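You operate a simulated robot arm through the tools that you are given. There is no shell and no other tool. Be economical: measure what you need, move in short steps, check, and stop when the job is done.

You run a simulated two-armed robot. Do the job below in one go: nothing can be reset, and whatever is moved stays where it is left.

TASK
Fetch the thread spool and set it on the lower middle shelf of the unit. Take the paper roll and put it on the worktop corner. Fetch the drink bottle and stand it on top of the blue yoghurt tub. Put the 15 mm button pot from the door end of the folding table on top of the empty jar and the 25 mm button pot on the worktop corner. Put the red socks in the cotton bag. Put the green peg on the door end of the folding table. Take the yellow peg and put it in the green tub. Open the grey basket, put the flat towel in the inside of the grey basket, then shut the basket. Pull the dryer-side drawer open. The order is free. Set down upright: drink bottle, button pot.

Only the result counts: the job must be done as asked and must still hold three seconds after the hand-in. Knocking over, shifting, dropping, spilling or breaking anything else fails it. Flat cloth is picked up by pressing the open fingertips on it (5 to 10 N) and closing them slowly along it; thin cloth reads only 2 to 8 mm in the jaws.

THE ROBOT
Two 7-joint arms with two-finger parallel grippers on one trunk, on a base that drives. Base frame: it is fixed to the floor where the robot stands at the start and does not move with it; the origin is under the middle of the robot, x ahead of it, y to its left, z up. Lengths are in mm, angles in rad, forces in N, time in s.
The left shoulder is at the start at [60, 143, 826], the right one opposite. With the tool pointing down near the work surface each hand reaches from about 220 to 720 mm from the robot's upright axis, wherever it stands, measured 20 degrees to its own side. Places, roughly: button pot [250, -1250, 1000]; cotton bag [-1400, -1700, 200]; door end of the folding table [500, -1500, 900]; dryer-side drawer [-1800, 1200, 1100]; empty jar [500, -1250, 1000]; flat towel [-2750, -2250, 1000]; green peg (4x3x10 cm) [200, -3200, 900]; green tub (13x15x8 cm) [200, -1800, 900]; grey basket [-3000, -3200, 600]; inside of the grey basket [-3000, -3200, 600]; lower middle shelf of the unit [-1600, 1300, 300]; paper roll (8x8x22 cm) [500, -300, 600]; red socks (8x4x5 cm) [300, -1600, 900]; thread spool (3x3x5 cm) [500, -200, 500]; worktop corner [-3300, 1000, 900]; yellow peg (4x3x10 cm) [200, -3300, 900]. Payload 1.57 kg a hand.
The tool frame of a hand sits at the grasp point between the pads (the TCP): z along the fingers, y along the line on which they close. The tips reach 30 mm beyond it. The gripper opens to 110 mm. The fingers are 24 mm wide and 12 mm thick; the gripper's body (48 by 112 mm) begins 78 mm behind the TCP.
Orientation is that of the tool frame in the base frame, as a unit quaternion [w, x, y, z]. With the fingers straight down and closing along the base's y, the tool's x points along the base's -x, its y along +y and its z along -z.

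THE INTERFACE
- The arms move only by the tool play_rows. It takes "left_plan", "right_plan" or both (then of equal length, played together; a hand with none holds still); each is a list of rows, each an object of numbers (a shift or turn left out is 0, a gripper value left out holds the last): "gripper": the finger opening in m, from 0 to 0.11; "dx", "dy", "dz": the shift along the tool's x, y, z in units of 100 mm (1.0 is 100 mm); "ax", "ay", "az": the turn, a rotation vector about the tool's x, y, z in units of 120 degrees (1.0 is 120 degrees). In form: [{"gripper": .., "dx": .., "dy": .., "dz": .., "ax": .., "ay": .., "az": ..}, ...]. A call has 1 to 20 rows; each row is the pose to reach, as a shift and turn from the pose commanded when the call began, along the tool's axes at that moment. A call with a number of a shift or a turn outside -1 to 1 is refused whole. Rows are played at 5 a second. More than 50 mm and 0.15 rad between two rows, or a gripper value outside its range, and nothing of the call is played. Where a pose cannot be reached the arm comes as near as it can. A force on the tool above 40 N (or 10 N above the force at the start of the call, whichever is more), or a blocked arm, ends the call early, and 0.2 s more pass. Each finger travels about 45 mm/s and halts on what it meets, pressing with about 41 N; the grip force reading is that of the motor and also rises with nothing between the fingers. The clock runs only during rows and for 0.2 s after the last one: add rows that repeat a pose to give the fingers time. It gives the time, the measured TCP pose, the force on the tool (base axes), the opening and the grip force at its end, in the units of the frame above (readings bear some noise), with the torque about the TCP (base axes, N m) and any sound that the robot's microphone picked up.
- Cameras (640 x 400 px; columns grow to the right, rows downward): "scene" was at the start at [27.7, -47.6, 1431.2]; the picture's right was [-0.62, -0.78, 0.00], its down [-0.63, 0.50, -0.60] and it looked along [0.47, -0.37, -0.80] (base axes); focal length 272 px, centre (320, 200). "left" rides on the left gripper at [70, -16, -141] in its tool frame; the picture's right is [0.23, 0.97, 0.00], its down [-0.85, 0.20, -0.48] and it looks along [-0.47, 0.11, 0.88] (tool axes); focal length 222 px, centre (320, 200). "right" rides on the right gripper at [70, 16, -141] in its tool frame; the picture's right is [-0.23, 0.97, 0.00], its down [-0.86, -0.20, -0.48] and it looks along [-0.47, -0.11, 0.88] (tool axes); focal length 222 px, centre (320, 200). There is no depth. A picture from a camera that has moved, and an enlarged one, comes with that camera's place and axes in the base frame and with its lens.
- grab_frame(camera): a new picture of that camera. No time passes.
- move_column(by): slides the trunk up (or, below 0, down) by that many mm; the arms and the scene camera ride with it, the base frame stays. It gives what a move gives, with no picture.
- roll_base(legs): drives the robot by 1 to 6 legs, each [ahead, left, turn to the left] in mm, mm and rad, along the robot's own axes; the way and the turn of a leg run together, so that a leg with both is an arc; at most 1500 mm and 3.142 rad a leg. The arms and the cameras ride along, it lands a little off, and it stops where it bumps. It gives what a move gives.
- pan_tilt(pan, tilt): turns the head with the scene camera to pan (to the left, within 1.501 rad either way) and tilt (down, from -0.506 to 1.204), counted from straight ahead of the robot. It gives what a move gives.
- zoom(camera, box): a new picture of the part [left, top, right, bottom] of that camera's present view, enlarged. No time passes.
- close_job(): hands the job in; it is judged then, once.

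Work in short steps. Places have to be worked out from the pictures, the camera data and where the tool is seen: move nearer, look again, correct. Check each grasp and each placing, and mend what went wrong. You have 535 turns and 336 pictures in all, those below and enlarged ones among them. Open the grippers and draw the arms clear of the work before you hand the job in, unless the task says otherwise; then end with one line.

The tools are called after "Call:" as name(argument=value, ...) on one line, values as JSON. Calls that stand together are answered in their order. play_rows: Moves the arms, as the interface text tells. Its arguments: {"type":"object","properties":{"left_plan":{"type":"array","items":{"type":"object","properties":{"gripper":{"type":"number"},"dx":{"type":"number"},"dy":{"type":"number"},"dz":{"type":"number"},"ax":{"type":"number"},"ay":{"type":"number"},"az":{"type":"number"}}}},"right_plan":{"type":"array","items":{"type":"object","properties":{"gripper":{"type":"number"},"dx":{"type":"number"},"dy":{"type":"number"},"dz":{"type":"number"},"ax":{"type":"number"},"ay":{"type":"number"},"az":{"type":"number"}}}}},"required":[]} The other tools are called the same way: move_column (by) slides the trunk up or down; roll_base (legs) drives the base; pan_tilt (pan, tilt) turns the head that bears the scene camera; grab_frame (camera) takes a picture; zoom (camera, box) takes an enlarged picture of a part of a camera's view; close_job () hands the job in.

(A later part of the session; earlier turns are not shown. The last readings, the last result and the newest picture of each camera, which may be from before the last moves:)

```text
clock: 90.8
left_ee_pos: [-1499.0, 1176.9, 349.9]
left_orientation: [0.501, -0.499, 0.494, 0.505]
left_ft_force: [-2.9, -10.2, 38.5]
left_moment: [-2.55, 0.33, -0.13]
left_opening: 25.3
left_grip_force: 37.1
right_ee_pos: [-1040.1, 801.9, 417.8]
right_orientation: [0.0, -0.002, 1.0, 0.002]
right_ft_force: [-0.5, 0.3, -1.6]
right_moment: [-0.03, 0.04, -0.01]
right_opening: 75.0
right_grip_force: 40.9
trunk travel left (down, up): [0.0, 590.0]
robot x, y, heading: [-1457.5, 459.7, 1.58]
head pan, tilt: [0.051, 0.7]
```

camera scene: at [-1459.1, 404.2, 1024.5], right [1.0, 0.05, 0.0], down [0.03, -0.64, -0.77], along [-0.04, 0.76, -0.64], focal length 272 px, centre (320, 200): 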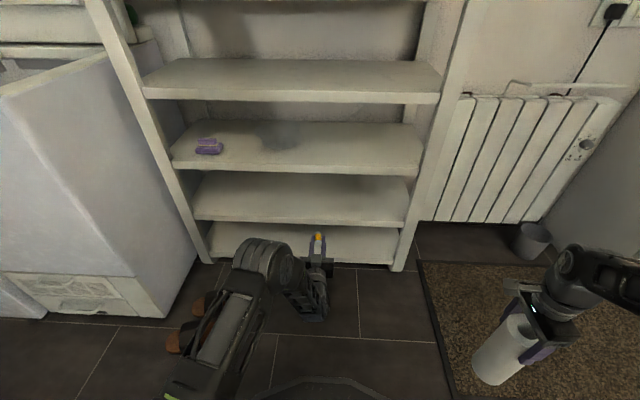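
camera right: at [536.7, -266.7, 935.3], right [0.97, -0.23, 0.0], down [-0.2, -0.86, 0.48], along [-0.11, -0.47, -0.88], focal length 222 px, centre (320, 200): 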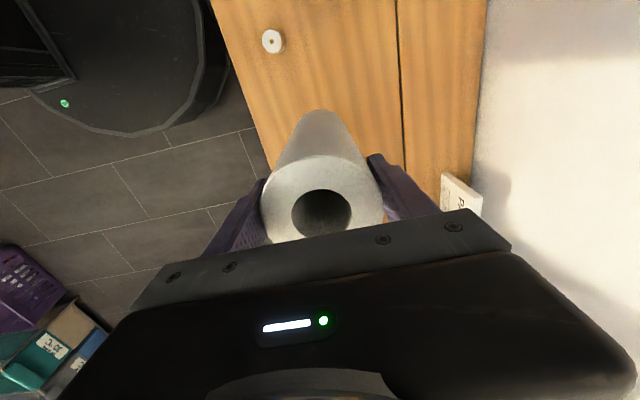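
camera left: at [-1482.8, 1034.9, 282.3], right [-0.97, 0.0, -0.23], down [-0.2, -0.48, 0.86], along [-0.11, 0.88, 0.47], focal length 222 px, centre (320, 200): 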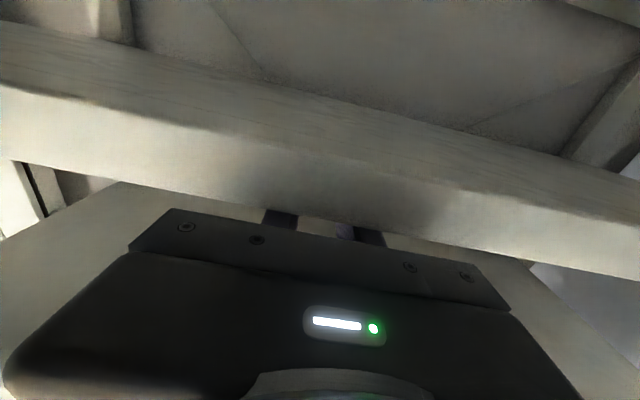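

The gripper's root touches the shelf edge (contact ~61 mm behind the TCP → edge y≈1116). Rise, pull back 28 mm, lower again.

Call:
play_rows(left_plan=[{"dx": -0.1}, {"dx": -0.14, "dz": -0.1}, {"dx": -0.14, "dz": -0.28}, {"dx": -0.1, "dz": -0.28}, {"dx": -0.1, "dz": -0.28}])

Call:
play_rows(left_plan=[{"dx": 0.02}, {"dx": 0.04}, {"dx": 0.06}, {"dx": 0.08}, {"dx": 0.08}])

```text
clock: 92.0
left_ee_pos: [-1499.6, 1149.7, 351.4]
left_orientation: [-0.499, 0.501, -0.499, -0.501]
left_ft_force: [-0.4, 1.0, -1.2]
left_moment: [-0.02, 0.01, 0.02]
left_opening: 25.2
left_grip_force: 36.5
right_ee_pos: [-1040.2, 801.5, 417.0]
right_orientation: [0.0, -0.003, 1.0, 0.0]
right_ft_force: [-0.5, -0.7, -1.8]
right_moment: [0.01, 0.0, 0.02]
right_opening: 75.0
right_grip_force: 41.0
trunk travel left (down, up): [0.0, 590.0]
robot x, y, heading: [-1455.9, 458.2, 1.573]
head pan, tilt: [0.051, 0.7]
```

```text
clock: 93.2
left_ee_pos: [-1499.4, 1149.2, 348.1]
left_orientation: [0.502, -0.499, 0.497, 0.503]
left_ft_force: [-3.4, -0.7, 22.8]
left_moment: [-0.81, 0.2, -0.09]
left_opening: 25.3
left_grip_force: 37.1
right_ee_pos: [-1039.1, 800.8, 418.9]
right_orientation: [0.0, -0.001, 1.0, 0.001]
right_ft_force: [-0.1, -0.2, -1.0]
right_moment: [0.01, 0.0, -0.01]
right_opening: 74.8
right_grip_force: 41.5
trunk travel left (down, up): [0.0, 590.0]
robot x, y, heading: [-1456.1, 460.1, 1.575]
head pan, tilt: [0.051, 0.7]
```

Finger undersides rest on the shelf edge, so the spool is within a millimetre or two of the surface. Ease up and release gently.

Call:
play_rows(left_plan=[{"dx": -0.06}, {"dx": -0.06}, {"dx": -0.06, "gripper": 0.03}, {"dx": -0.06, "gripper": 0.035}, {"dx": -0.06, "gripper": 0.045}, {"dx": -0.06, "gripper": 0.05}, {"dx": -0.06, "gripper": 0.05}])

Call:
zoom(camera="scene", box=[240, 160, 400, 260])

```text
clock: 94.8
left_ee_pos: [-1499.6, 1149.0, 349.5]
left_orientation: [-0.499, 0.501, -0.499, -0.501]
left_ft_force: [0.2, -0.6, -0.7]
left_moment: [0.02, 0.02, -0.01]
left_opening: 50.0
left_grip_force: 0.0
right_ee_pos: [-1040.4, 801.6, 417.4]
right_orientation: [-0.001, -0.001, 1.0, 0.0]
right_ft_force: [0.2, 0.1, -1.2]
right_moment: [-0.02, 0.0, -0.01]
right_opening: 75.1
right_grip_force: 41.1
trunk travel left (down, up): [0.0, 590.0]
robot x, y, heading: [-1456.5, 459.6, 1.575]
head pan, tilt: [0.051, 0.7]
```

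```text
4.00 times, centred on (320, 210) of scene
camera zoom: at [-1459.5, 514.4, 1024.4], right [1.0, 0.05, 0.0], down [0.03, -0.64, -0.76], along [-0.04, 0.76, -0.64], focal length 1087 px, centre (320, 160)
```

zoom: 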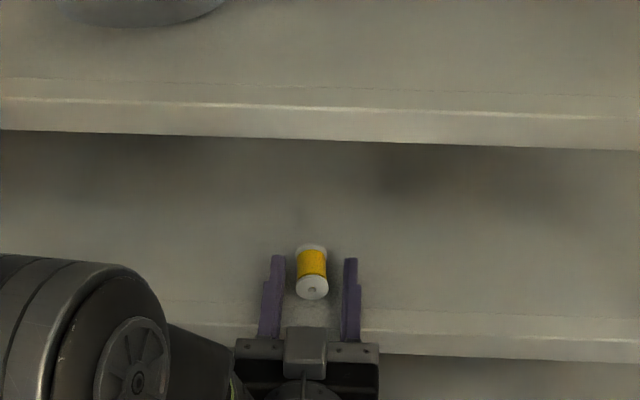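

Spool rests on the shelf. Withdraw straight back and check.

Call:
play_rows(left_plan=[{"dz": -0.2}, {"dz": -0.5}, {"dz": -0.8}, {"dz": -1.0}, {"dz": -1.0}])

Call:
roll_base(legs=[[-200, 0, 0]])

Call:
grab_frame(camera="scene")

```text
clock: 96.0
left_ee_pos: [-1484.3, 1100.4, 370.8]
left_orientation: [-0.497, 0.502, -0.501, -0.5]
left_ft_force: [0.9, -0.4, -0.1]
left_moment: [-0.01, -0.01, -0.03]
left_opening: 50.1
left_grip_force: 0.1
left hand out of reach, approached as far as the arm can: row 2, 3, 4, 5
right_ee_pos: [-1039.6, 802.0, 416.8]
right_orientation: [0.0, -0.001, 1.0, 0.0]
right_ft_force: [-0.3, -0.2, -1.3]
right_moment: [0.02, -0.03, 0.02]
right_opening: 75.1
right_grip_force: 41.0
trunk travel left (down, up): [0.0, 590.0]
robot x, y, heading: [-1456.2, 460.4, 1.575]
head pan, tilt: [0.051, 0.7]
```

```text
clock: 97.6
left_ee_pos: [-1482.9, 899.9, 369.9]
left_orientation: [-0.497, 0.503, -0.5, -0.501]
left_ft_force: [-0.5, 0.9, 0.6]
left_moment: [-0.01, 0.0, 0.01]
left_opening: 50.3
left_grip_force: 0.0
right_ee_pos: [-1039.3, 601.3, 417.4]
right_orientation: [0.0, -0.001, 1.0, 0.0]
right_ft_force: [0.3, -0.3, -2.0]
right_moment: [-0.02, 0.02, 0.01]
right_opening: 74.9
right_grip_force: 40.7
trunk travel left (down, up): [0.0, 590.0]
robot x, y, heading: [-1455.1, 254.8, 1.575]
head pan, tilt: [0.051, 0.7]
```

```text
281 pictures are left
camera scene: at [-1458.8, 314.3, 1024.4], right [1.0, 0.05, 0.0], down [0.04, -0.64, -0.76], along [-0.04, 0.76, -0.64], focal length 272 px, centre (320, 200)
```

scene: 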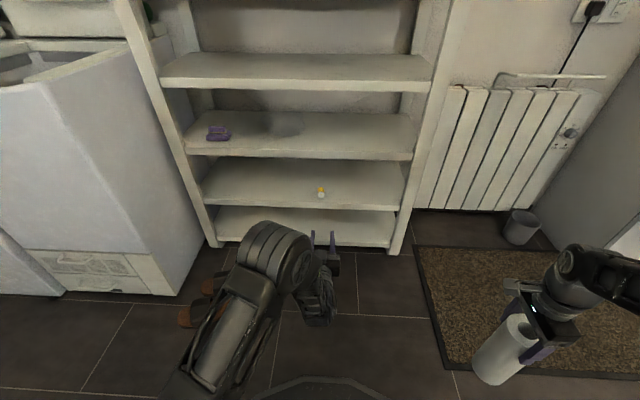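

Spool is on the lower middle shelf. Now raise the column fully for the drawer knob.

Call:
move_column(by=590)

Call:
pan_tilt(pan=0.4, tilt=0.5)

Call:
grab_frame(camera="scene")

Call:
grab_frame(camera="left")

```text
refused: 590 is not a number from -400 to 400
```

```text
clock: 98.4
left_ee_pos: [-1483.0, 899.5, 370.2]
left_orientation: [-0.497, 0.502, -0.501, -0.5]
left_ft_force: [0.7, -0.8, -0.1]
left_moment: [0.01, 0.03, -0.02]
left_opening: 50.2
left_grip_force: 0.0
right_ee_pos: [-1039.9, 601.0, 416.0]
right_orientation: [0.0, -0.002, 1.0, 0.0]
right_ft_force: [1.0, 0.3, -1.8]
right_moment: [-0.02, -0.03, 0.01]
right_opening: 74.8
right_grip_force: 41.2
trunk travel left (down, up): [0.0, 590.0]
robot x, y, heading: [-1456.0, 261.5, 1.575]
head pan, tilt: [0.4, 0.499]
```

```text
280 pictures are left
camera scene: at [-1489.8, 313.2, 1042.1], right [0.92, 0.39, 0.0], down [0.19, -0.44, -0.88], along [-0.34, 0.81, -0.48], focal length 272 px, centre (320, 200)
```

scene: 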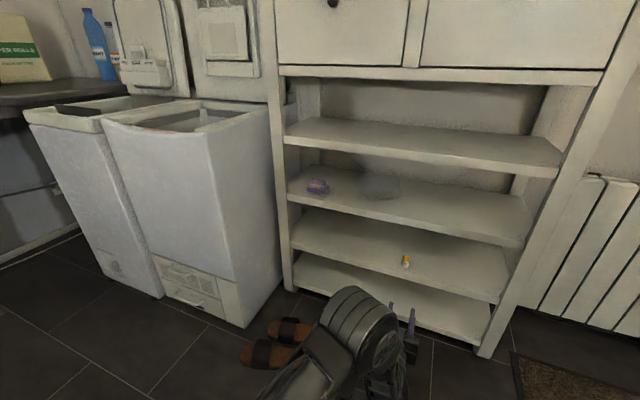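

```text
279 pictures are left
camera left: at [-1466.3, 757.2, 301.2], right [-0.97, -0.01, -0.23], down [-0.2, -0.47, 0.86], along [-0.11, 0.88, 0.46], focal length 222 px, centre (320, 200)
```

left: 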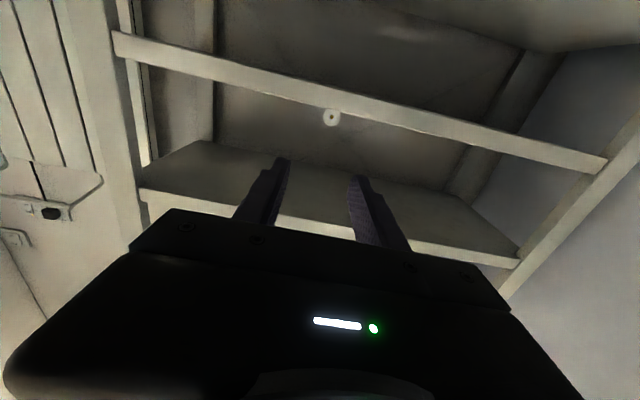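

Raise in two strokes.

Call:
move_column(by=400)

Call:
move_column(by=190)

Call:
grab_frame(camera="scene")

Call:
grab_frame(camera="left")

```text
clock: 102.2
left_ee_pos: [-1484.1, 898.7, 769.9]
left_orientation: [-0.497, 0.502, -0.5, -0.501]
left_ft_force: [0.1, 0.1, -0.2]
left_moment: [0.0, 0.01, 0.02]
left_opening: 49.9
left_grip_force: 0.1
right_ee_pos: [-1039.0, 602.0, 817.3]
right_orientation: [-0.001, -0.002, 1.0, -0.001]
right_ft_force: [-0.7, -0.5, -1.9]
right_moment: [-0.02, 0.01, -0.01]
right_opening: 74.7
right_grip_force: 40.7
trunk travel left (down, up): [-400.0, 190.0]
robot x, y, heading: [-1452.8, 261.9, 1.574]
head pan, tilt: [0.4, 0.499]
```

```text
clock: 104.3
left_ee_pos: [-1483.7, 899.7, 960.4]
left_orientation: [-0.497, 0.502, -0.5, -0.501]
left_ft_force: [0.3, 0.3, -0.5]
left_moment: [0.02, 0.0, -0.01]
left_opening: 50.0
left_grip_force: 0.1
right_ee_pos: [-1040.0, 602.7, 1006.1]
right_orientation: [0.0, -0.002, 1.0, 0.001]
right_ft_force: [-0.6, 0.0, -1.2]
right_moment: [-0.02, 0.0, 0.0]
right_opening: 74.7
right_grip_force: 40.9
trunk travel left (down, up): [-590.0, 0.0]
robot x, y, heading: [-1453.4, 259.1, 1.572]
head pan, tilt: [0.4, 0.499]
```

```text
278 pictures are left
camera scene: at [-1489.8, 313.4, 1632.1], right [0.92, 0.39, 0.0], down [0.19, -0.44, -0.88], along [-0.34, 0.81, -0.48], focal length 272 px, centre (320, 200)
```

scene: 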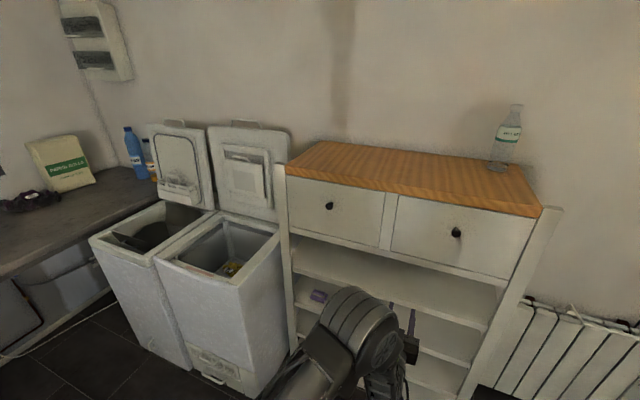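

```text
277 pictures are left
camera left: at [-1466.2, 757.4, 891.1], right [-0.97, -0.01, -0.23], down [-0.2, -0.47, 0.86], along [-0.11, 0.88, 0.46], focal length 222 px, centre (320, 200)
```

left: 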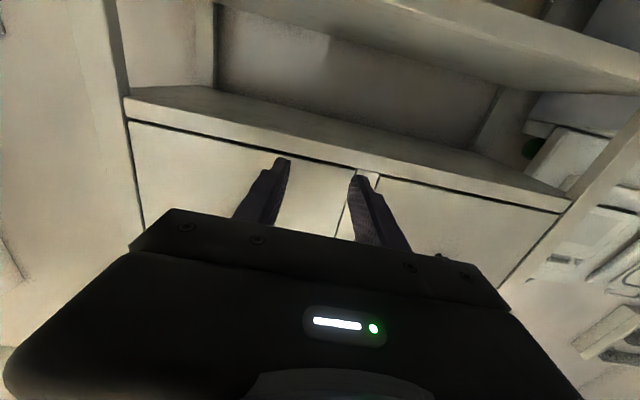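

Left knob is at ≈[-1775,1100,1148]. Strafe left 160, then raise the hand and move it left.

Call:
roll_base(legs=[[0, 160, 0]])

Call:
play_rows(left_plan=[{"dx": -0.25, "dy": 0.3, "gripper": 0.07}, {"dx": -0.5, "dy": 0.6}, {"dx": -0.75, "dy": 0.9}, {"dx": -1.0, "dy": 1.0}, {"dx": -1.0, "dy": 1.0}])

Call:
play_rows(left_plan=[{"dx": -0.25, "dy": 0.1}, {"dx": -0.5, "dy": 0.3}, {"dx": -0.8, "dy": 0.3}, {"dx": -0.86, "dy": 0.3}, {"dx": -0.86, "dy": 0.3}])

Call:
grab_frame(camera="left")

Call:
grab_frame(camera="scene")

```text
clock: 105.7
left_ee_pos: [-1644.2, 897.7, 960.2]
left_orientation: [-0.497, 0.502, -0.5, -0.5]
left_ft_force: [-0.8, -0.2, -0.6]
left_moment: [-0.01, -0.01, -0.04]
left_opening: 50.1
left_grip_force: 0.0
right_ee_pos: [-1200.4, 602.1, 1007.2]
right_orientation: [0.001, -0.002, 1.0, 0.001]
right_ft_force: [-0.5, -0.8, -1.3]
right_moment: [-0.01, -0.04, -0.01]
right_opening: 74.3
right_grip_force: 41.0
trunk travel left (down, up): [-590.0, 0.0]
robot x, y, heading: [-1612.2, 259.7, 1.57]
head pan, tilt: [0.4, 0.499]
```

```text
clock: 106.9
left_ee_pos: [-1727.9, 897.3, 1062.8]
left_orientation: [-0.493, 0.505, -0.498, -0.503]
left_ft_force: [0.6, -0.2, -0.1]
left_moment: [0.0, 0.0, 0.03]
left_opening: 70.1
left_grip_force: 0.1
left hand out of reach, approached as far as the arm can: row 3, 4, 5
right_ee_pos: [-1199.7, 601.5, 1006.6]
right_orientation: [0.0, -0.002, 1.0, 0.0]
right_ft_force: [0.3, -0.2, -1.2]
right_moment: [0.0, 0.03, 0.0]
right_opening: 74.6
right_grip_force: 41.3
trunk travel left (down, up): [-590.0, 0.0]
robot x, y, heading: [-1619.1, 261.1, 1.576]
head pan, tilt: [0.4, 0.499]
```

```text
clock: 108.1
left_ee_pos: [-1741.3, 894.6, 1151.4]
left_orientation: [-0.494, 0.505, -0.498, -0.503]
left_ft_force: [0.0, -0.6, 0.7]
left_moment: [-0.02, 0.02, 0.02]
left_opening: 70.0
left_grip_force: 0.1
left hand out of reach, approached as far as the arm can: row 1, 2, 3, 4, 5
right_ee_pos: [-1199.3, 602.3, 1008.4]
right_orientation: [0.0, -0.002, 1.0, 0.0]
right_ft_force: [0.4, 1.3, -1.3]
right_moment: [0.0, 0.01, 0.01]
right_opening: 74.5
right_grip_force: 41.0
trunk travel left (down, up): [-590.0, 0.0]
robot x, y, heading: [-1614.1, 261.6, 1.577]
head pan, tilt: [0.4, 0.499]
```

```text
276 pictures are left
camera left: at [-1722.6, 752.7, 1082.9], right [-0.97, -0.02, -0.23], down [-0.19, -0.48, 0.86], along [-0.12, 0.88, 0.46], focal length 222 px, centre (320, 200)
```

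left: 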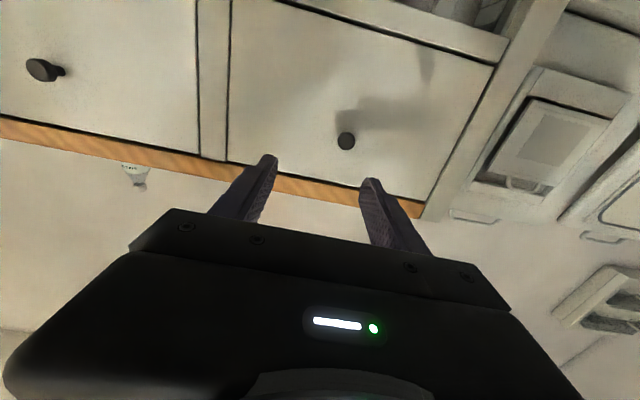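

```text
275 pictures are left
camera scene: at [-1650.1, 312.4, 1632.2], right [0.92, 0.39, 0.0], down [0.19, -0.44, -0.88], along [-0.34, 0.81, -0.48], focal length 272 px, centre (320, 200)
```

scene: 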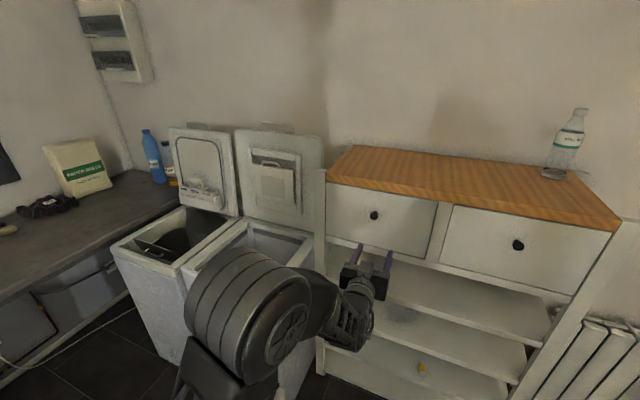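

Knob triangulated at [-1786,1095,1153]. Drive the base: left 45, ahead 140.

Call:
roll_base(legs=[[140, 45, 0]])

Call:
grab_frame(camera="left")

Call:
zoom(camera="scene", box=[160, 120, 480, 320])

```text
clock: 109.5
left_ee_pos: [-1788.3, 1035.5, 1151.1]
left_orientation: [-0.493, 0.506, -0.497, -0.503]
left_ft_force: [-0.6, 0.6, 0.2]
left_moment: [0.04, 0.02, -0.01]
left_opening: 70.3
left_grip_force: 0.1
right_ee_pos: [-1246.3, 741.9, 1007.3]
right_orientation: [0.0, -0.002, 1.0, -0.001]
right_ft_force: [0.4, 0.4, -2.3]
right_moment: [-0.01, -0.01, 0.01]
right_opening: 74.5
right_grip_force: 41.1
trunk travel left (down, up): [-590.0, 0.0]
robot x, y, heading: [-1660.3, 395.6, 1.573]
head pan, tilt: [0.4, 0.499]
```

```text
274 pictures are left
camera left: at [-1769.0, 893.6, 1082.0], right [-0.97, -0.02, -0.23], down [-0.19, -0.47, 0.86], along [-0.12, 0.88, 0.46], focal length 222 px, centre (320, 200)
```

left: 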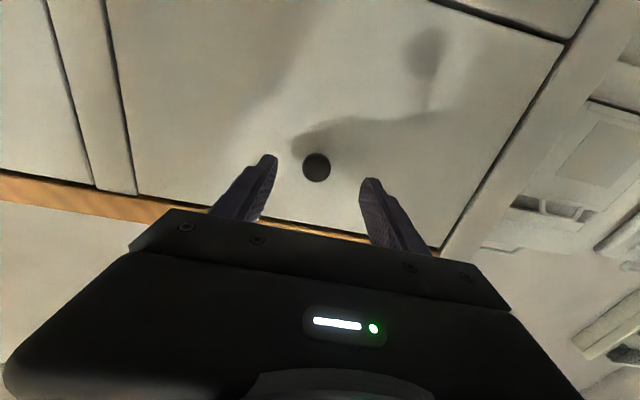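

```text
2.00 times, centred on (320, 220) of scene
camera zoom: at [-1696.7, 454.1, 1632.1], right [0.92, 0.39, 0.0], down [0.19, -0.44, -0.88], along [-0.34, 0.81, -0.48], focal length 544 px, centre (320, 160)
```

zoom: 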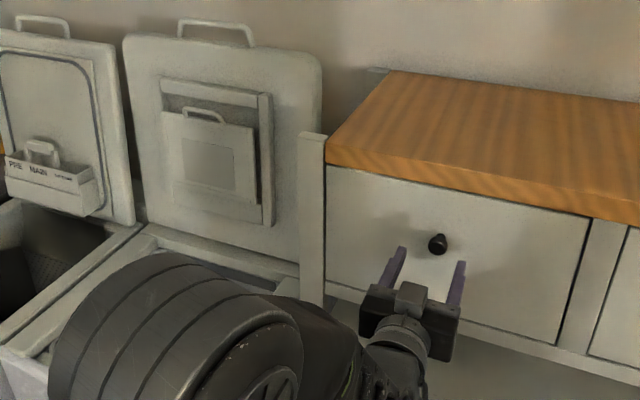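

Aligned with the knob. Advance 45 mm and close.

Call:
play_rows(left_plan=[{"dz": 0.15, "dy": -0.02}, {"dz": 0.3, "dy": -0.02}, {"dz": 0.44, "dy": -0.02}, {"dz": 0.44, "dy": -0.02}])

Call:
play_rows(left_plan=[{"gripper": 0.05}, {"gripper": 0.035}, {"gripper": 0.02}, {"gripper": 0.01}, {"gripper": 0.01}, {"gripper": 0.01}])

Call:
zoom(camera="left", box=[200, 100, 440, 250])

```text
clock: 110.5
left_ee_pos: [-1785.5, 1077.4, 1150.7]
left_orientation: [-0.492, 0.507, -0.497, -0.504]
left_ft_force: [0.2, -0.7, 0.0]
left_moment: [0.01, 0.0, 0.02]
left_opening: 70.2
left_grip_force: 0.0
right_ee_pos: [-1245.0, 741.9, 1007.0]
right_orientation: [0.0, -0.002, 1.0, -0.001]
right_ft_force: [0.7, -0.4, -1.4]
right_moment: [0.01, 0.02, -0.02]
right_opening: 74.5
right_grip_force: 40.8
trunk travel left (down, up): [-590.0, 0.0]
robot x, y, heading: [-1658.9, 398.8, 1.574]
head pan, tilt: [0.4, 0.499]
```

```text
clock: 111.9
left_ee_pos: [-1786.4, 1077.9, 1150.1]
left_orientation: [-0.491, 0.508, -0.497, -0.504]
left_ft_force: [-1.0, -0.1, -0.3]
left_moment: [-0.01, 0.03, 0.04]
left_opening: 26.5
left_grip_force: 37.0
right_ee_pos: [-1243.7, 740.7, 1007.2]
right_orientation: [0.0, -0.002, 1.0, 0.001]
right_ft_force: [0.0, 0.0, -1.2]
right_moment: [0.01, 0.03, 0.01]
right_opening: 74.4
right_grip_force: 41.1
trunk travel left (down, up): [-590.0, 0.0]
robot x, y, heading: [-1661.5, 401.5, 1.571]
head pan, tilt: [0.4, 0.499]
```

```text
2.67 times, centred on (320, 175) of left
camera zoom: at [-1766.0, 936.6, 1082.6], right [-0.97, -0.02, -0.23], down [-0.19, -0.48, 0.86], along [-0.13, 0.88, 0.46], focal length 592 px, centre (320, 267)
```

zoom: 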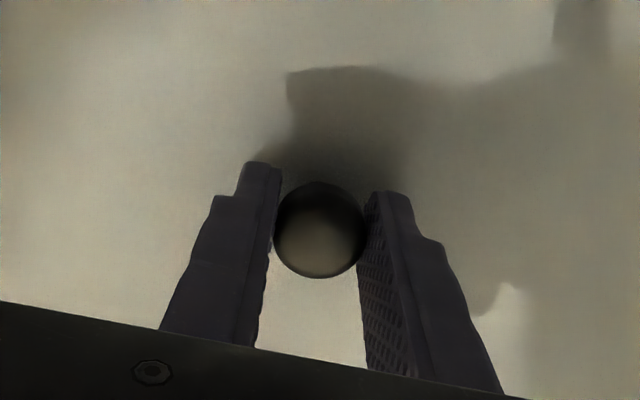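

Knob gripped (26 mm). Pull by rolling the base back 200 mm.

Call:
roll_base(legs=[[-100, 0, 0]])

Call:
roll_base(legs=[[-120, 0, 0]])

Call:
grab_frame(camera="scene")

```text
clock: 113.0
left_ee_pos: [-1785.6, 980.0, 1151.3]
left_orientation: [-0.49, 0.508, -0.496, -0.505]
left_ft_force: [-1.8, 2.0, -3.2]
left_moment: [0.86, -0.03, 0.14]
left_opening: 26.4
left_grip_force: 37.5
right_ee_pos: [-1245.4, 641.0, 1006.9]
right_orientation: [0.0, -0.002, 1.0, 0.0]
right_ft_force: [0.2, -0.2, -1.0]
right_moment: [0.06, 0.0, 0.02]
right_opening: 74.2
right_grip_force: 40.5
trunk travel left (down, up): [-590.0, 0.0]
robot x, y, heading: [-1658.6, 301.4, 1.574]
head pan, tilt: [0.4, 0.499]
```

```text
clock: 114.3
left_ee_pos: [-1784.6, 859.7, 1151.0]
left_orientation: [-0.492, 0.507, -0.497, -0.504]
left_ft_force: [-0.9, 2.1, -1.7]
left_moment: [0.84, -0.06, 0.13]
left_opening: 26.4
left_grip_force: 37.9
right_ee_pos: [-1244.8, 522.4, 1007.0]
right_orientation: [0.0, -0.002, 1.0, 0.0]
right_ft_force: [-0.9, -0.7, -1.0]
right_moment: [0.02, 0.03, -0.01]
right_opening: 74.3
right_grip_force: 41.0
trunk travel left (down, up): [-590.0, 0.0]
robot x, y, heading: [-1662.0, 181.9, 1.572]
head pan, tilt: [0.4, 0.499]
```

```text
271 pictures are left
camera scene: at [-1695.5, 233.1, 1632.1], right [0.92, 0.39, 0.0], down [0.19, -0.44, -0.88], along [-0.35, 0.81, -0.48], focal length 272 px, centre (320, 200)
```

scene: 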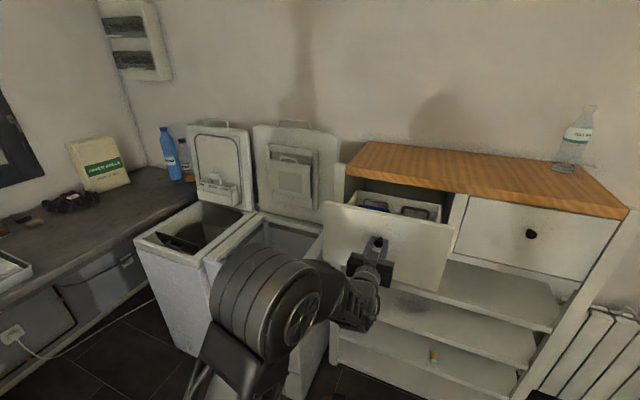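

Drawer is out by ~218 mm. Pull a little more, watching for an end stop.

Call:
roll_base(legs=[[-40, 0, 0]])

```text
clock: 115.2
left_ee_pos: [-1785.5, 819.7, 1152.1]
left_orientation: [-0.492, 0.508, -0.496, -0.505]
left_ft_force: [-0.9, 1.2, 5.0]
left_moment: [0.25, 0.05, 0.05]
left_opening: 26.6
left_grip_force: 37.7
right_ee_pos: [-1245.2, 481.7, 1007.5]
right_orientation: [0.001, -0.002, 1.0, 0.0]
right_ft_force: [-0.8, -0.1, -1.8]
right_moment: [-0.03, 0.01, 0.04]
right_opening: 74.1
right_grip_force: 41.1
trunk travel left (down, up): [-590.0, 0.0]
robot x, y, heading: [-1661.2, 141.0, 1.577]
head pan, tilt: [0.4, 0.499]
```

Enough (≈258 mm, no stop yet). Release the knob and back off.

Call:
play_rows(left_plan=[{"gripper": 0.04}, {"gripper": 0.06}, {"gripper": 0.07}, {"gripper": 0.07}])

Call:
roll_base(legs=[[-200, 0, 0]])

Call:
grab_frame(camera="scene")

```text
clock: 116.2
left_ee_pos: [-1785.4, 820.0, 1151.6]
left_orientation: [-0.492, 0.508, -0.496, -0.505]
left_ft_force: [-0.3, -0.2, 0.2]
left_moment: [0.01, -0.01, 0.0]
left_opening: 70.3
left_grip_force: 0.0
right_ee_pos: [-1244.6, 482.6, 1005.8]
right_orientation: [0.0, -0.002, 1.0, 0.001]
right_ft_force: [0.5, 0.1, -1.6]
right_moment: [-0.01, 0.0, 0.03]
right_opening: 74.1
right_grip_force: 40.7
trunk travel left (down, up): [-590.0, 0.0]
robot x, y, heading: [-1658.6, 139.3, 1.574]
head pan, tilt: [0.4, 0.499]
```

```text
clock: 117.8
left_ee_pos: [-1784.9, 615.7, 1152.1]
left_orientation: [-0.491, 0.508, -0.496, -0.505]
left_ft_force: [0.6, -0.8, -0.8]
left_moment: [-0.04, 0.05, -0.01]
left_opening: 70.3
left_grip_force: 0.1
right_ee_pos: [-1243.2, 280.0, 1007.2]
right_orientation: [0.0, -0.002, 1.0, 0.0]
right_ft_force: [-0.3, -0.9, -1.6]
right_moment: [-0.01, 0.01, 0.01]
right_opening: 74.2
right_grip_force: 41.1
trunk travel left (down, up): [-590.0, 0.0]
robot x, y, heading: [-1663.9, -61.2, 1.577]
head pan, tilt: [0.4, 0.499]
```

```text
270 pictures are left
camera scene: at [-1694.1, -10.4, 1632.2], right [0.92, 0.39, 0.0], down [0.19, -0.44, -0.88], along [-0.35, 0.81, -0.48], focal length 272 px, centre (320, 200)
```

scene: 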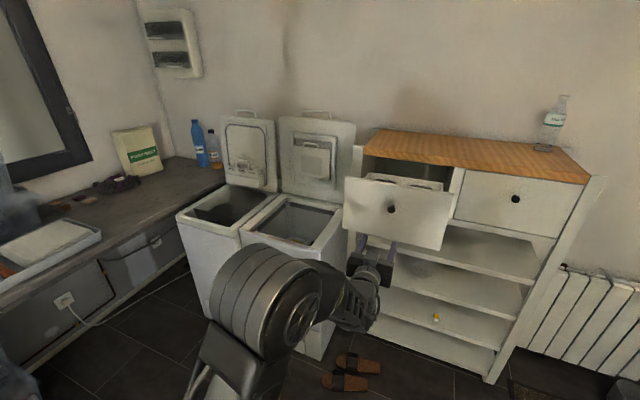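

Drawer stays open. Return the left hand to the tool-down pose while retracting.

Call:
play_rows(left_plan=[{"ay": 0.068, "dz": -0.09}, {"ay": 0.136, "dz": -0.18}, {"ay": 0.205, "dz": -0.27}, {"ay": 0.273, "dz": -0.36}, {"ay": 0.341, "dz": -0.45}, {"ay": 0.409, "dz": -0.54}, {"ay": 0.477, "dz": -0.63}, {"ay": 0.545, "dz": -0.72}, {"ay": 0.614, "dz": -0.81}, {"ay": 0.682, "dz": -0.9}, {"ay": 0.75, "dz": -1.0}, {"ay": 0.75, "dz": -1.0}])

Call:
play_rows(left_plan=[{"dx": 0.3, "dy": -0.1, "dz": 0.3}, {"dx": 0.6, "dy": -0.2, "dz": 0.6}, {"dx": 0.9, "dy": -0.3, "dz": 0.8}, {"dx": 1.0, "dy": -0.3, "dz": 0.8}, {"dx": 1.0, "dy": -0.3, "dz": 0.8}])

Call:
play_rows(left_plan=[{"dx": 0.3}, {"dx": 0.6}, {"dx": 0.9}, {"dx": 0.9}])

```text
clock: 120.4
left_ee_pos: [-1785.4, 511.0, 1149.4]
left_orientation: [-0.012, 0.712, -0.702, -0.026]
left_ft_force: [0.3, -0.3, 0.0]
left_moment: [-0.01, 0.01, 0.0]
left_opening: 69.9
left_grip_force: 0.1
left hand out of reach, approached as far as the arm can: row 11, 12
right_ee_pos: [-1243.4, 280.7, 1006.1]
right_orientation: [0.0, -0.003, 1.0, -0.001]
right_ft_force: [-0.2, 0.4, -1.2]
right_moment: [-0.01, -0.01, 0.01]
right_opening: 74.2
right_grip_force: 41.9
trunk travel left (down, up): [-590.0, 0.0]
robot x, y, heading: [-1659.0, -58.9, 1.578]
head pan, tilt: [0.4, 0.499]
```

```text
clock: 121.6
left_ee_pos: [-1757.2, 414.6, 1064.8]
left_orientation: [-0.012, 0.711, -0.702, -0.027]
left_ft_force: [0.4, -0.6, 0.2]
left_moment: [0.01, 0.01, 0.0]
left_opening: 69.9
left_grip_force: 0.1
right_ee_pos: [-1243.2, 280.4, 1006.2]
right_orientation: [0.0, -0.003, 1.0, 0.0]
right_ft_force: [0.4, 0.0, -1.0]
right_moment: [0.02, -0.01, -0.02]
right_opening: 74.0
right_grip_force: 40.6
trunk travel left (down, up): [-590.0, 0.0]
robot x, y, heading: [-1661.0, -60.3, 1.578]
head pan, tilt: [0.4, 0.499]
```

```text
clock: 122.6
left_ee_pos: [-1756.7, 325.3, 1059.1]
left_orientation: [-0.012, 0.711, -0.703, -0.026]
left_ft_force: [0.2, 0.0, 0.3]
left_moment: [0.03, 0.03, -0.02]
left_opening: 70.0
left_grip_force: 0.1
right_ee_pos: [-1243.7, 280.8, 1007.5]
right_orientation: [0.0, -0.003, 1.0, 0.0]
right_ft_force: [-0.3, -1.0, -1.4]
right_moment: [-0.03, 0.02, 0.01]
right_opening: 74.1
right_grip_force: 41.0
trunk travel left (down, up): [-590.0, 0.0]
robot x, y, heading: [-1656.5, -61.4, 1.582]
head pan, tilt: [0.4, 0.499]
```

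Turn to face -x and look at the worktop.

Call:
roll_base(legs=[[0, 0, 1.56], [500, 0, 0]])

Call:
pan_tilt(pan=-0.5, tilt=0.55)

Call:
grab_frame(camera="scene")

Call:
pan_tilt(pan=0.6, tilt=0.5)

Call:
grab_frame(camera="scene")

```text
clock: 129.3
left_ee_pos: [-2544.9, -166.8, 1058.5]
left_orientation: [0.011, 1.0, 0.009, -0.027]
left_ft_force: [-0.7, -0.3, -0.7]
left_moment: [0.0, -0.01, -0.02]
left_opening: 70.0
left_grip_force: 0.1
right_ee_pos: [-2503.7, 345.1, 1006.6]
right_orientation: [0.0, 0.711, -0.703, 0.0]
right_ft_force: [0.3, 0.2, -2.0]
right_moment: [0.0, 0.0, 0.0]
right_opening: 73.7
right_grip_force: 41.0
trunk travel left (down, up): [-590.0, 0.0]
robot x, y, heading: [-2159.3, -65.1, -3.131]
head pan, tilt: [0.4, 0.499]
```

```text
clock: 130.6
left_ee_pos: [-2544.9, -168.1, 1058.8]
left_orientation: [0.012, 0.999, 0.01, -0.028]
left_ft_force: [0.1, 0.6, 0.0]
left_moment: [0.02, 0.01, 0.0]
left_opening: 70.1
left_grip_force: 0.0
right_ee_pos: [-2503.8, 345.9, 1007.2]
right_orientation: [0.0, 0.711, -0.703, 0.001]
right_ft_force: [-0.6, 0.0, -0.4]
right_moment: [-0.01, 0.02, 0.04]
right_opening: 73.7
right_grip_force: 41.1
trunk travel left (down, up): [-590.0, 0.0]
robot x, y, heading: [-2159.7, -67.4, -3.129]
head pan, tilt: [-0.499, 0.55]
```

```text
269 pictures are left
camera scene: at [-2209.3, -25.4, 1627.6], right [0.47, 0.88, 0.0], down [0.46, -0.24, -0.85], along [-0.75, 0.4, -0.52], focal length 272 px, centre (320, 200)
```

scene: 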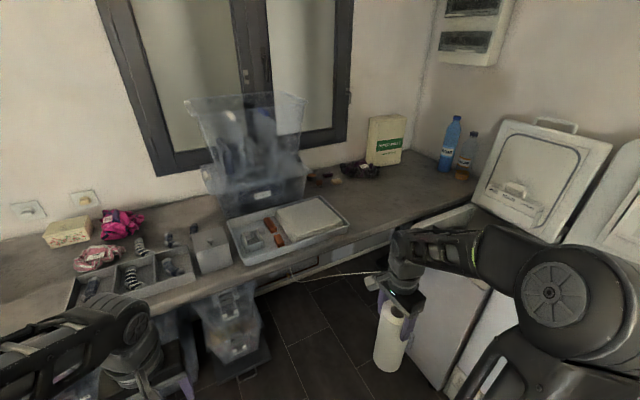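

```text
clock: 131.9
left_ee_pos: [-2544.4, -166.9, 1060.4]
left_orientation: [0.011, 1.0, 0.009, -0.028]
left_ft_force: [0.2, 0.3, -0.8]
left_moment: [0.04, 0.0, 0.04]
left_opening: 70.0
left_grip_force: 0.0
right_ee_pos: [-2504.1, 344.9, 1007.6]
right_orientation: [-0.001, 0.711, -0.703, -0.001]
right_ft_force: [-0.6, -0.4, -0.7]
right_moment: [-0.03, 0.02, 0.01]
right_opening: 73.5
right_grip_force: 41.2
trunk travel left (down, up): [-590.0, 0.0]
robot x, y, heading: [-2157.2, -66.2, -3.134]
head pan, tilt: [0.6, 0.499]
```

```text
268 pictures are left
camera scene: at [-2204.4, -119.6, 1632.2], right [-0.57, 0.82, 0.0], down [0.39, 0.27, -0.88], along [-0.72, -0.5, -0.48], focal length 272 px, centre (320, 200)
```

scene: 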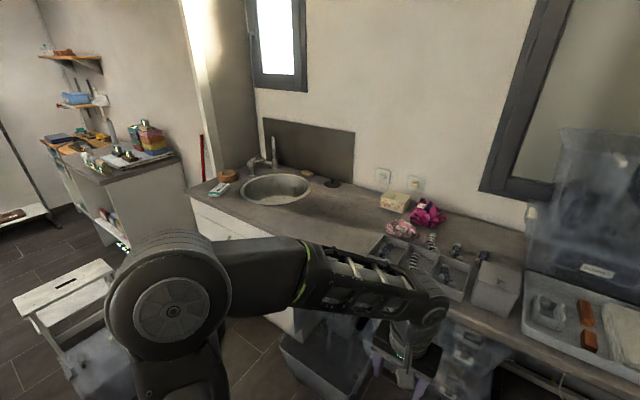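

The corner area between the tray and the green box is clear. Raise the roll high first so it clears dryers and worktop, then strafe toward it.

Call:
play_rows(right_plan=[{"dz": -0.4}, {"dz": -0.8}, {"dz": -1.0}, {"dz": -1.0}])

Call:
play_rows(right_plan=[{"dz": -0.3}, {"dz": -0.6}, {"dz": -0.6}])

Call:
roll_base(legs=[[250, -500, 0]])

Call:
pan_tilt(pan=-0.6, tilt=0.7)

Call:
grab_frame(camera="scene")

Call:
grab_frame(camera="right")

```text
clock: 132.9
left_ee_pos: [-2545.7, -167.1, 1059.5]
left_orientation: [0.011, 1.0, 0.01, -0.028]
left_ft_force: [0.7, -0.1, -0.6]
left_moment: [-0.01, 0.01, 0.02]
left_opening: 70.3
left_grip_force: 0.1
right_ee_pos: [-2505.2, 344.9, 1106.4]
right_orientation: [0.0, 0.711, -0.703, 0.0]
right_ft_force: [-0.2, -0.2, -1.2]
right_moment: [-0.01, -0.02, 0.0]
right_opening: 73.7
right_grip_force: 41.3
trunk travel left (down, up): [-590.0, 0.0]
robot x, y, heading: [-2159.5, -64.6, -3.128]
head pan, tilt: [0.6, 0.499]
```

```text
clock: 133.7
left_ee_pos: [-2545.0, -166.4, 1059.7]
left_orientation: [0.011, 1.0, 0.01, -0.028]
left_ft_force: [-0.2, -0.2, -0.2]
left_moment: [-0.01, -0.02, -0.01]
left_opening: 70.0
left_grip_force: 0.1
right_ee_pos: [-2504.4, 346.9, 1165.8]
right_orientation: [0.001, 0.711, -0.703, 0.0]
right_ft_force: [0.6, 0.7, -1.1]
right_moment: [-0.03, -0.04, -0.02]
right_opening: 73.5
right_grip_force: 40.8
trunk travel left (down, up): [-590.0, 0.0]
robot x, y, heading: [-2157.7, -69.5, -3.132]
head pan, tilt: [0.6, 0.499]
```

```text
clock: 136.9
left_ee_pos: [-2802.4, 333.2, 1060.0]
left_orientation: [0.01, 1.0, 0.007, -0.027]
left_ft_force: [-0.3, 0.2, 0.2]
left_moment: [-0.05, 0.02, 0.0]
left_opening: 70.0
left_grip_force: 0.1
right_ee_pos: [-2758.9, 845.4, 1166.0]
right_orientation: [0.0, 0.709, -0.705, 0.0]
right_ft_force: [0.1, -0.2, -1.1]
right_moment: [-0.01, -0.03, 0.03]
right_opening: 73.5
right_grip_force: 41.1
trunk travel left (down, up): [-590.0, 0.0]
robot x, y, heading: [-2416.6, 431.2, -3.136]
head pan, tilt: [0.6, 0.499]
```

```text
clock: 138.3
left_ee_pos: [-2801.2, 333.6, 1058.6]
left_orientation: [0.011, 1.0, 0.007, -0.028]
left_ft_force: [-0.2, -0.3, 0.6]
left_moment: [0.0, 0.01, 0.01]
left_opening: 70.1
left_grip_force: 0.1
right_ee_pos: [-2759.4, 846.5, 1164.7]
right_orientation: [0.0, 0.709, -0.706, -0.001]
right_ft_force: [0.0, -0.7, -1.5]
right_moment: [-0.04, -0.01, 0.02]
right_opening: 73.6
right_grip_force: 41.2
trunk travel left (down, up): [-590.0, 0.0]
robot x, y, heading: [-2416.0, 430.4, -3.135]
head pan, tilt: [-0.6, 0.7]
```

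```text
267 pictures are left
camera scene: at [-2456.3, 478.3, 1614.5], right [0.56, 0.83, 0.0], down [0.53, -0.36, -0.76], along [-0.63, 0.43, -0.64], focal length 272 px, centre (320, 200)
```

scene: 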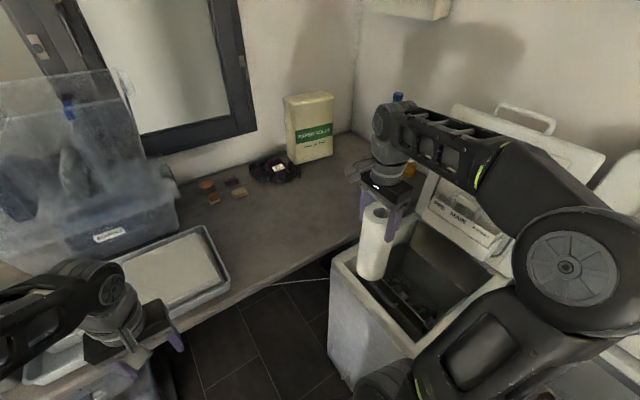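

```text
266 pictures are left
camera right: at [-2773.9, 775.8, 1307.8], right [-0.98, 0.22, 0.0], down [0.19, 0.86, 0.48], along [0.11, 0.47, -0.88], focal length 222 px, centre (320, 200)
```

right: 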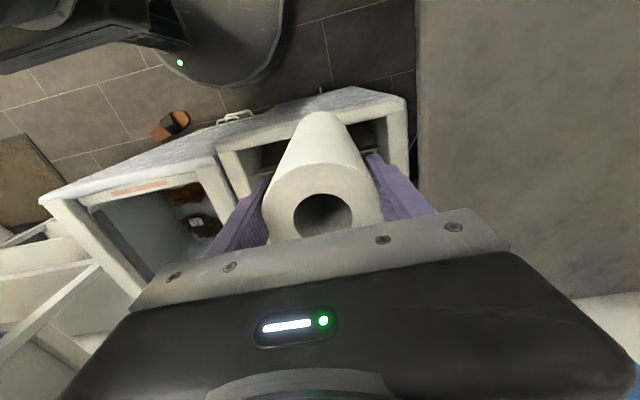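

Worktop edge is at x≈-2925, free area x -3350..-2930, y 650..1350. Move ahead 220, right 60.

Call:
roll_base(legs=[[200, -60, 0]])

Call:
grab_frame(camera="right")

Call:
grab_frame(camera="scene")

```text
clock: 139.9
left_ee_pos: [-3001.9, 391.3, 1058.6]
left_orientation: [0.011, 1.0, 0.008, -0.028]
left_ft_force: [0.5, -0.3, 0.9]
left_moment: [-0.01, -0.02, 0.0]
left_opening: 69.8
left_grip_force: 0.1
right_ee_pos: [-2959.4, 902.5, 1166.6]
right_orientation: [-0.001, 0.709, -0.705, 0.0]
right_ft_force: [-0.3, -0.3, -1.3]
right_moment: [-0.02, -0.03, 0.0]
right_opening: 73.4
right_grip_force: 41.2
trunk travel left (down, up): [-590.0, 0.0]
robot x, y, heading: [-2613.5, 489.0, -3.135]
head pan, tilt: [-0.6, 0.7]
```

```text
265 pictures are left
camera right: at [-2974.7, 833.6, 1307.4], right [-0.98, 0.22, 0.0], down [0.19, 0.86, 0.48], along [0.11, 0.47, -0.88], focal length 222 px, centre (320, 200)
```

right: 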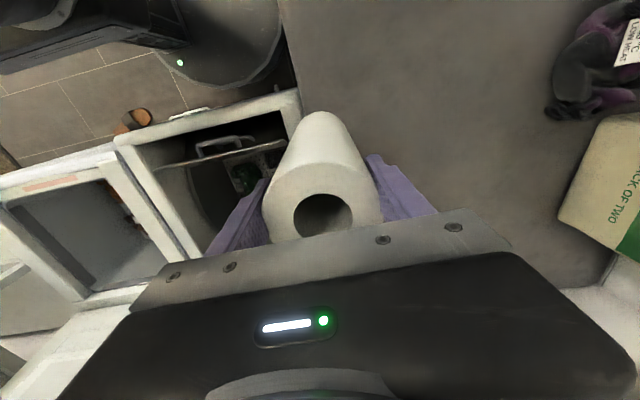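

```text
264 pictures are left
camera scene: at [-2657.1, 536.5, 1614.4], right [0.56, 0.83, 0.0], down [0.53, -0.36, -0.76], along [-0.63, 0.43, -0.65], focal length 272 px, centre (320, 200)
```

scene: 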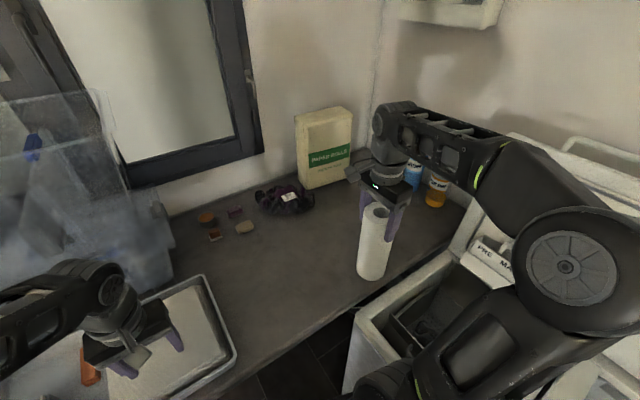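

Extend the right hand over the worktop toward [-3180, 950].

Call:
play_rows(right_plan=[{"dy": 0.3, "dx": -0.05}, {"dy": 0.6, "dx": -0.1}, {"dy": 0.9, "dx": -0.2}, {"dy": 1.0, "dx": -0.2}, {"dy": 1.0, "dx": -0.2}])

Call:
play_rows(right_plan=[{"dy": 0.3, "dx": -0.05}, {"dy": 0.6, "dx": -0.1}, {"dy": 0.9, "dx": -0.2}, {"dy": 1.0, "dx": -0.2}, {"dy": 1.0, "dx": -0.2}])

Call:
grab_frame(camera="right")

```text
clock: 141.1
left_ee_pos: [-3002.8, 388.7, 1058.3]
left_orientation: [0.011, 1.0, 0.008, -0.027]
left_ft_force: [-0.4, -0.3, -0.2]
left_moment: [0.01, -0.04, 0.0]
left_opening: 70.1
left_grip_force: 0.0
right_ee_pos: [-3059.7, 921.2, 1166.8]
right_orientation: [0.0, 0.71, -0.704, 0.0]
right_ft_force: [-0.7, -0.3, -1.0]
right_moment: [0.05, 0.0, 0.0]
right_opening: 73.6
right_grip_force: 40.9
right hand out of reach, approached as far as the arm can: row 3, 4
trunk travel left (down, up): [-590.0, 0.0]
robot x, y, heading: [-2620.5, 488.9, -3.134]
head pan, tilt: [-0.6, 0.7]
```

```text
clock: 142.3
left_ee_pos: [-3001.2, 390.3, 1059.2]
left_orientation: [0.009, 1.0, 0.007, -0.026]
left_ft_force: [-0.3, -0.5, -0.6]
left_moment: [0.0, 0.04, 0.05]
left_opening: 69.8
left_grip_force: 0.0
right_ee_pos: [-3097.2, 928.5, 1159.6]
right_orientation: [0.0, 0.712, -0.703, -0.008]
right_ft_force: [-0.2, 0.1, -1.7]
right_moment: [0.03, -0.05, 0.0]
right_opening: 73.6
right_grip_force: 41.4
right hand out of reach, approached as far as the arm can: row 1, 2, 3, 4, 5
trunk travel left (down, up): [-590.0, 0.0]
robot x, y, heading: [-2617.9, 490.5, -3.133]
head pan, tilt: [-0.6, 0.7]
```

```text
263 pictures are left
camera right: at [-3111.4, 856.9, 1300.5], right [-0.98, 0.22, 0.01], down [0.2, 0.85, 0.49], along [0.1, 0.48, -0.87], focal length 222 px, centre (320, 200)
```

right: 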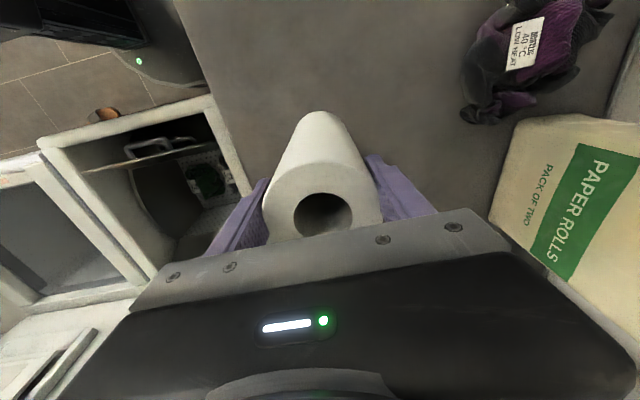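

Arm at its limit. Tuck the left hand in and roll ahead 90 more (the floor below the worktop here is free).

Call:
play_rows(left_plan=[{"dx": 0.3, "dz": -0.2}, {"dx": 0.6, "dz": -0.5}, {"dx": 0.9, "dz": -0.8}, {"dx": 0.9, "dz": -0.8}])

Call:
roll_base(legs=[[90, 0, 0]])

Call:
grab_frame(camera="right")

Call:
pan_tilt(pan=-0.3, tilt=1.1)

Call:
grab_frame(camera="scene")

```text
clock: 143.3
left_ee_pos: [-2906.3, 392.7, 1133.7]
left_orientation: [0.011, 1.0, 0.009, -0.027]
left_ft_force: [0.4, -0.4, 0.1]
left_moment: [0.01, 0.0, 0.0]
left_opening: 70.1
left_grip_force: 0.1
right_ee_pos: [-3097.9, 929.9, 1158.4]
right_orientation: [-0.001, 0.71, -0.704, -0.007]
right_ft_force: [-0.8, 0.2, -1.6]
right_moment: [0.0, -0.04, -0.01]
right_opening: 73.4
right_grip_force: 41.2
trunk travel left (down, up): [-590.0, 0.0]
robot x, y, heading: [-2614.7, 487.6, -3.133]
head pan, tilt: [-0.6, 0.7]
```

```text
clock: 144.4
left_ee_pos: [-2997.7, 393.0, 1133.2]
left_orientation: [0.011, 1.0, 0.008, -0.026]
left_ft_force: [-0.5, 0.4, 0.5]
left_moment: [0.0, -0.03, -0.02]
left_opening: 70.1
left_grip_force: 0.0
right_ee_pos: [-3188.4, 928.2, 1159.5]
right_orientation: [0.0, 0.711, -0.703, -0.007]
right_ft_force: [-0.4, -0.2, -1.6]
right_moment: [0.01, -0.03, 0.01]
right_opening: 73.3
right_grip_force: 41.3
trunk travel left (down, up): [-590.0, 0.0]
robot x, y, heading: [-2704.5, 489.5, -3.134]
head pan, tilt: [-0.6, 0.7]
```

```text
262 pictures are left
camera right: at [-3202.1, 856.7, 1299.6], right [-0.98, 0.22, 0.01], down [0.19, 0.85, 0.49], along [0.1, 0.48, -0.87], focal length 222 px, centre (320, 200)
```

right: 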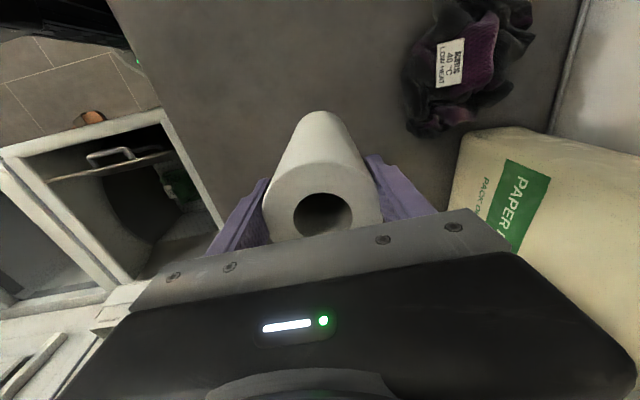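

```text
clock: 145.3
left_ee_pos: [-2996.5, 392.6, 1132.6]
left_orientation: [0.01, 1.0, 0.007, -0.028]
left_ft_force: [0.8, -0.7, 0.1]
left_moment: [-0.02, 0.01, -0.01]
left_opening: 69.7
left_grip_force: 0.0
right_ee_pos: [-3187.1, 928.9, 1158.9]
right_orientation: [-0.001, 0.711, -0.703, -0.008]
right_ft_force: [0.1, -0.5, -0.5]
right_moment: [-0.02, -0.02, 0.01]
right_opening: 73.5
right_grip_force: 41.5
trunk travel left (down, up): [-590.0, 0.0]
robot x, y, heading: [-2705.7, 490.0, -3.129]
head pan, tilt: [-0.3, 1.1]
```

```text
261 pictures are left
camera scene: at [-2735.3, 506.1, 1584.5], right [0.29, 0.96, 0.0], down [0.85, -0.26, -0.45], along [-0.44, 0.13, -0.89], focal length 272 px, centre (320, 200)
```

scene: 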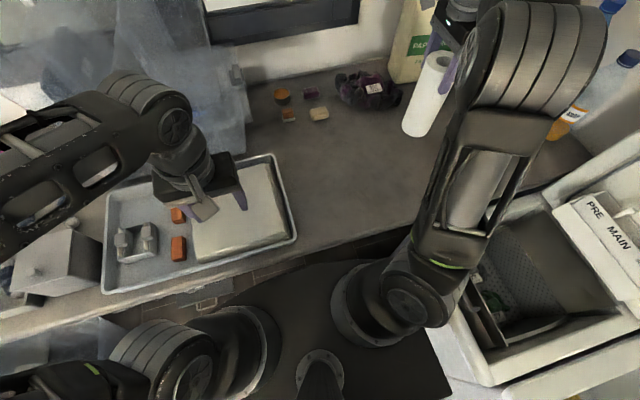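

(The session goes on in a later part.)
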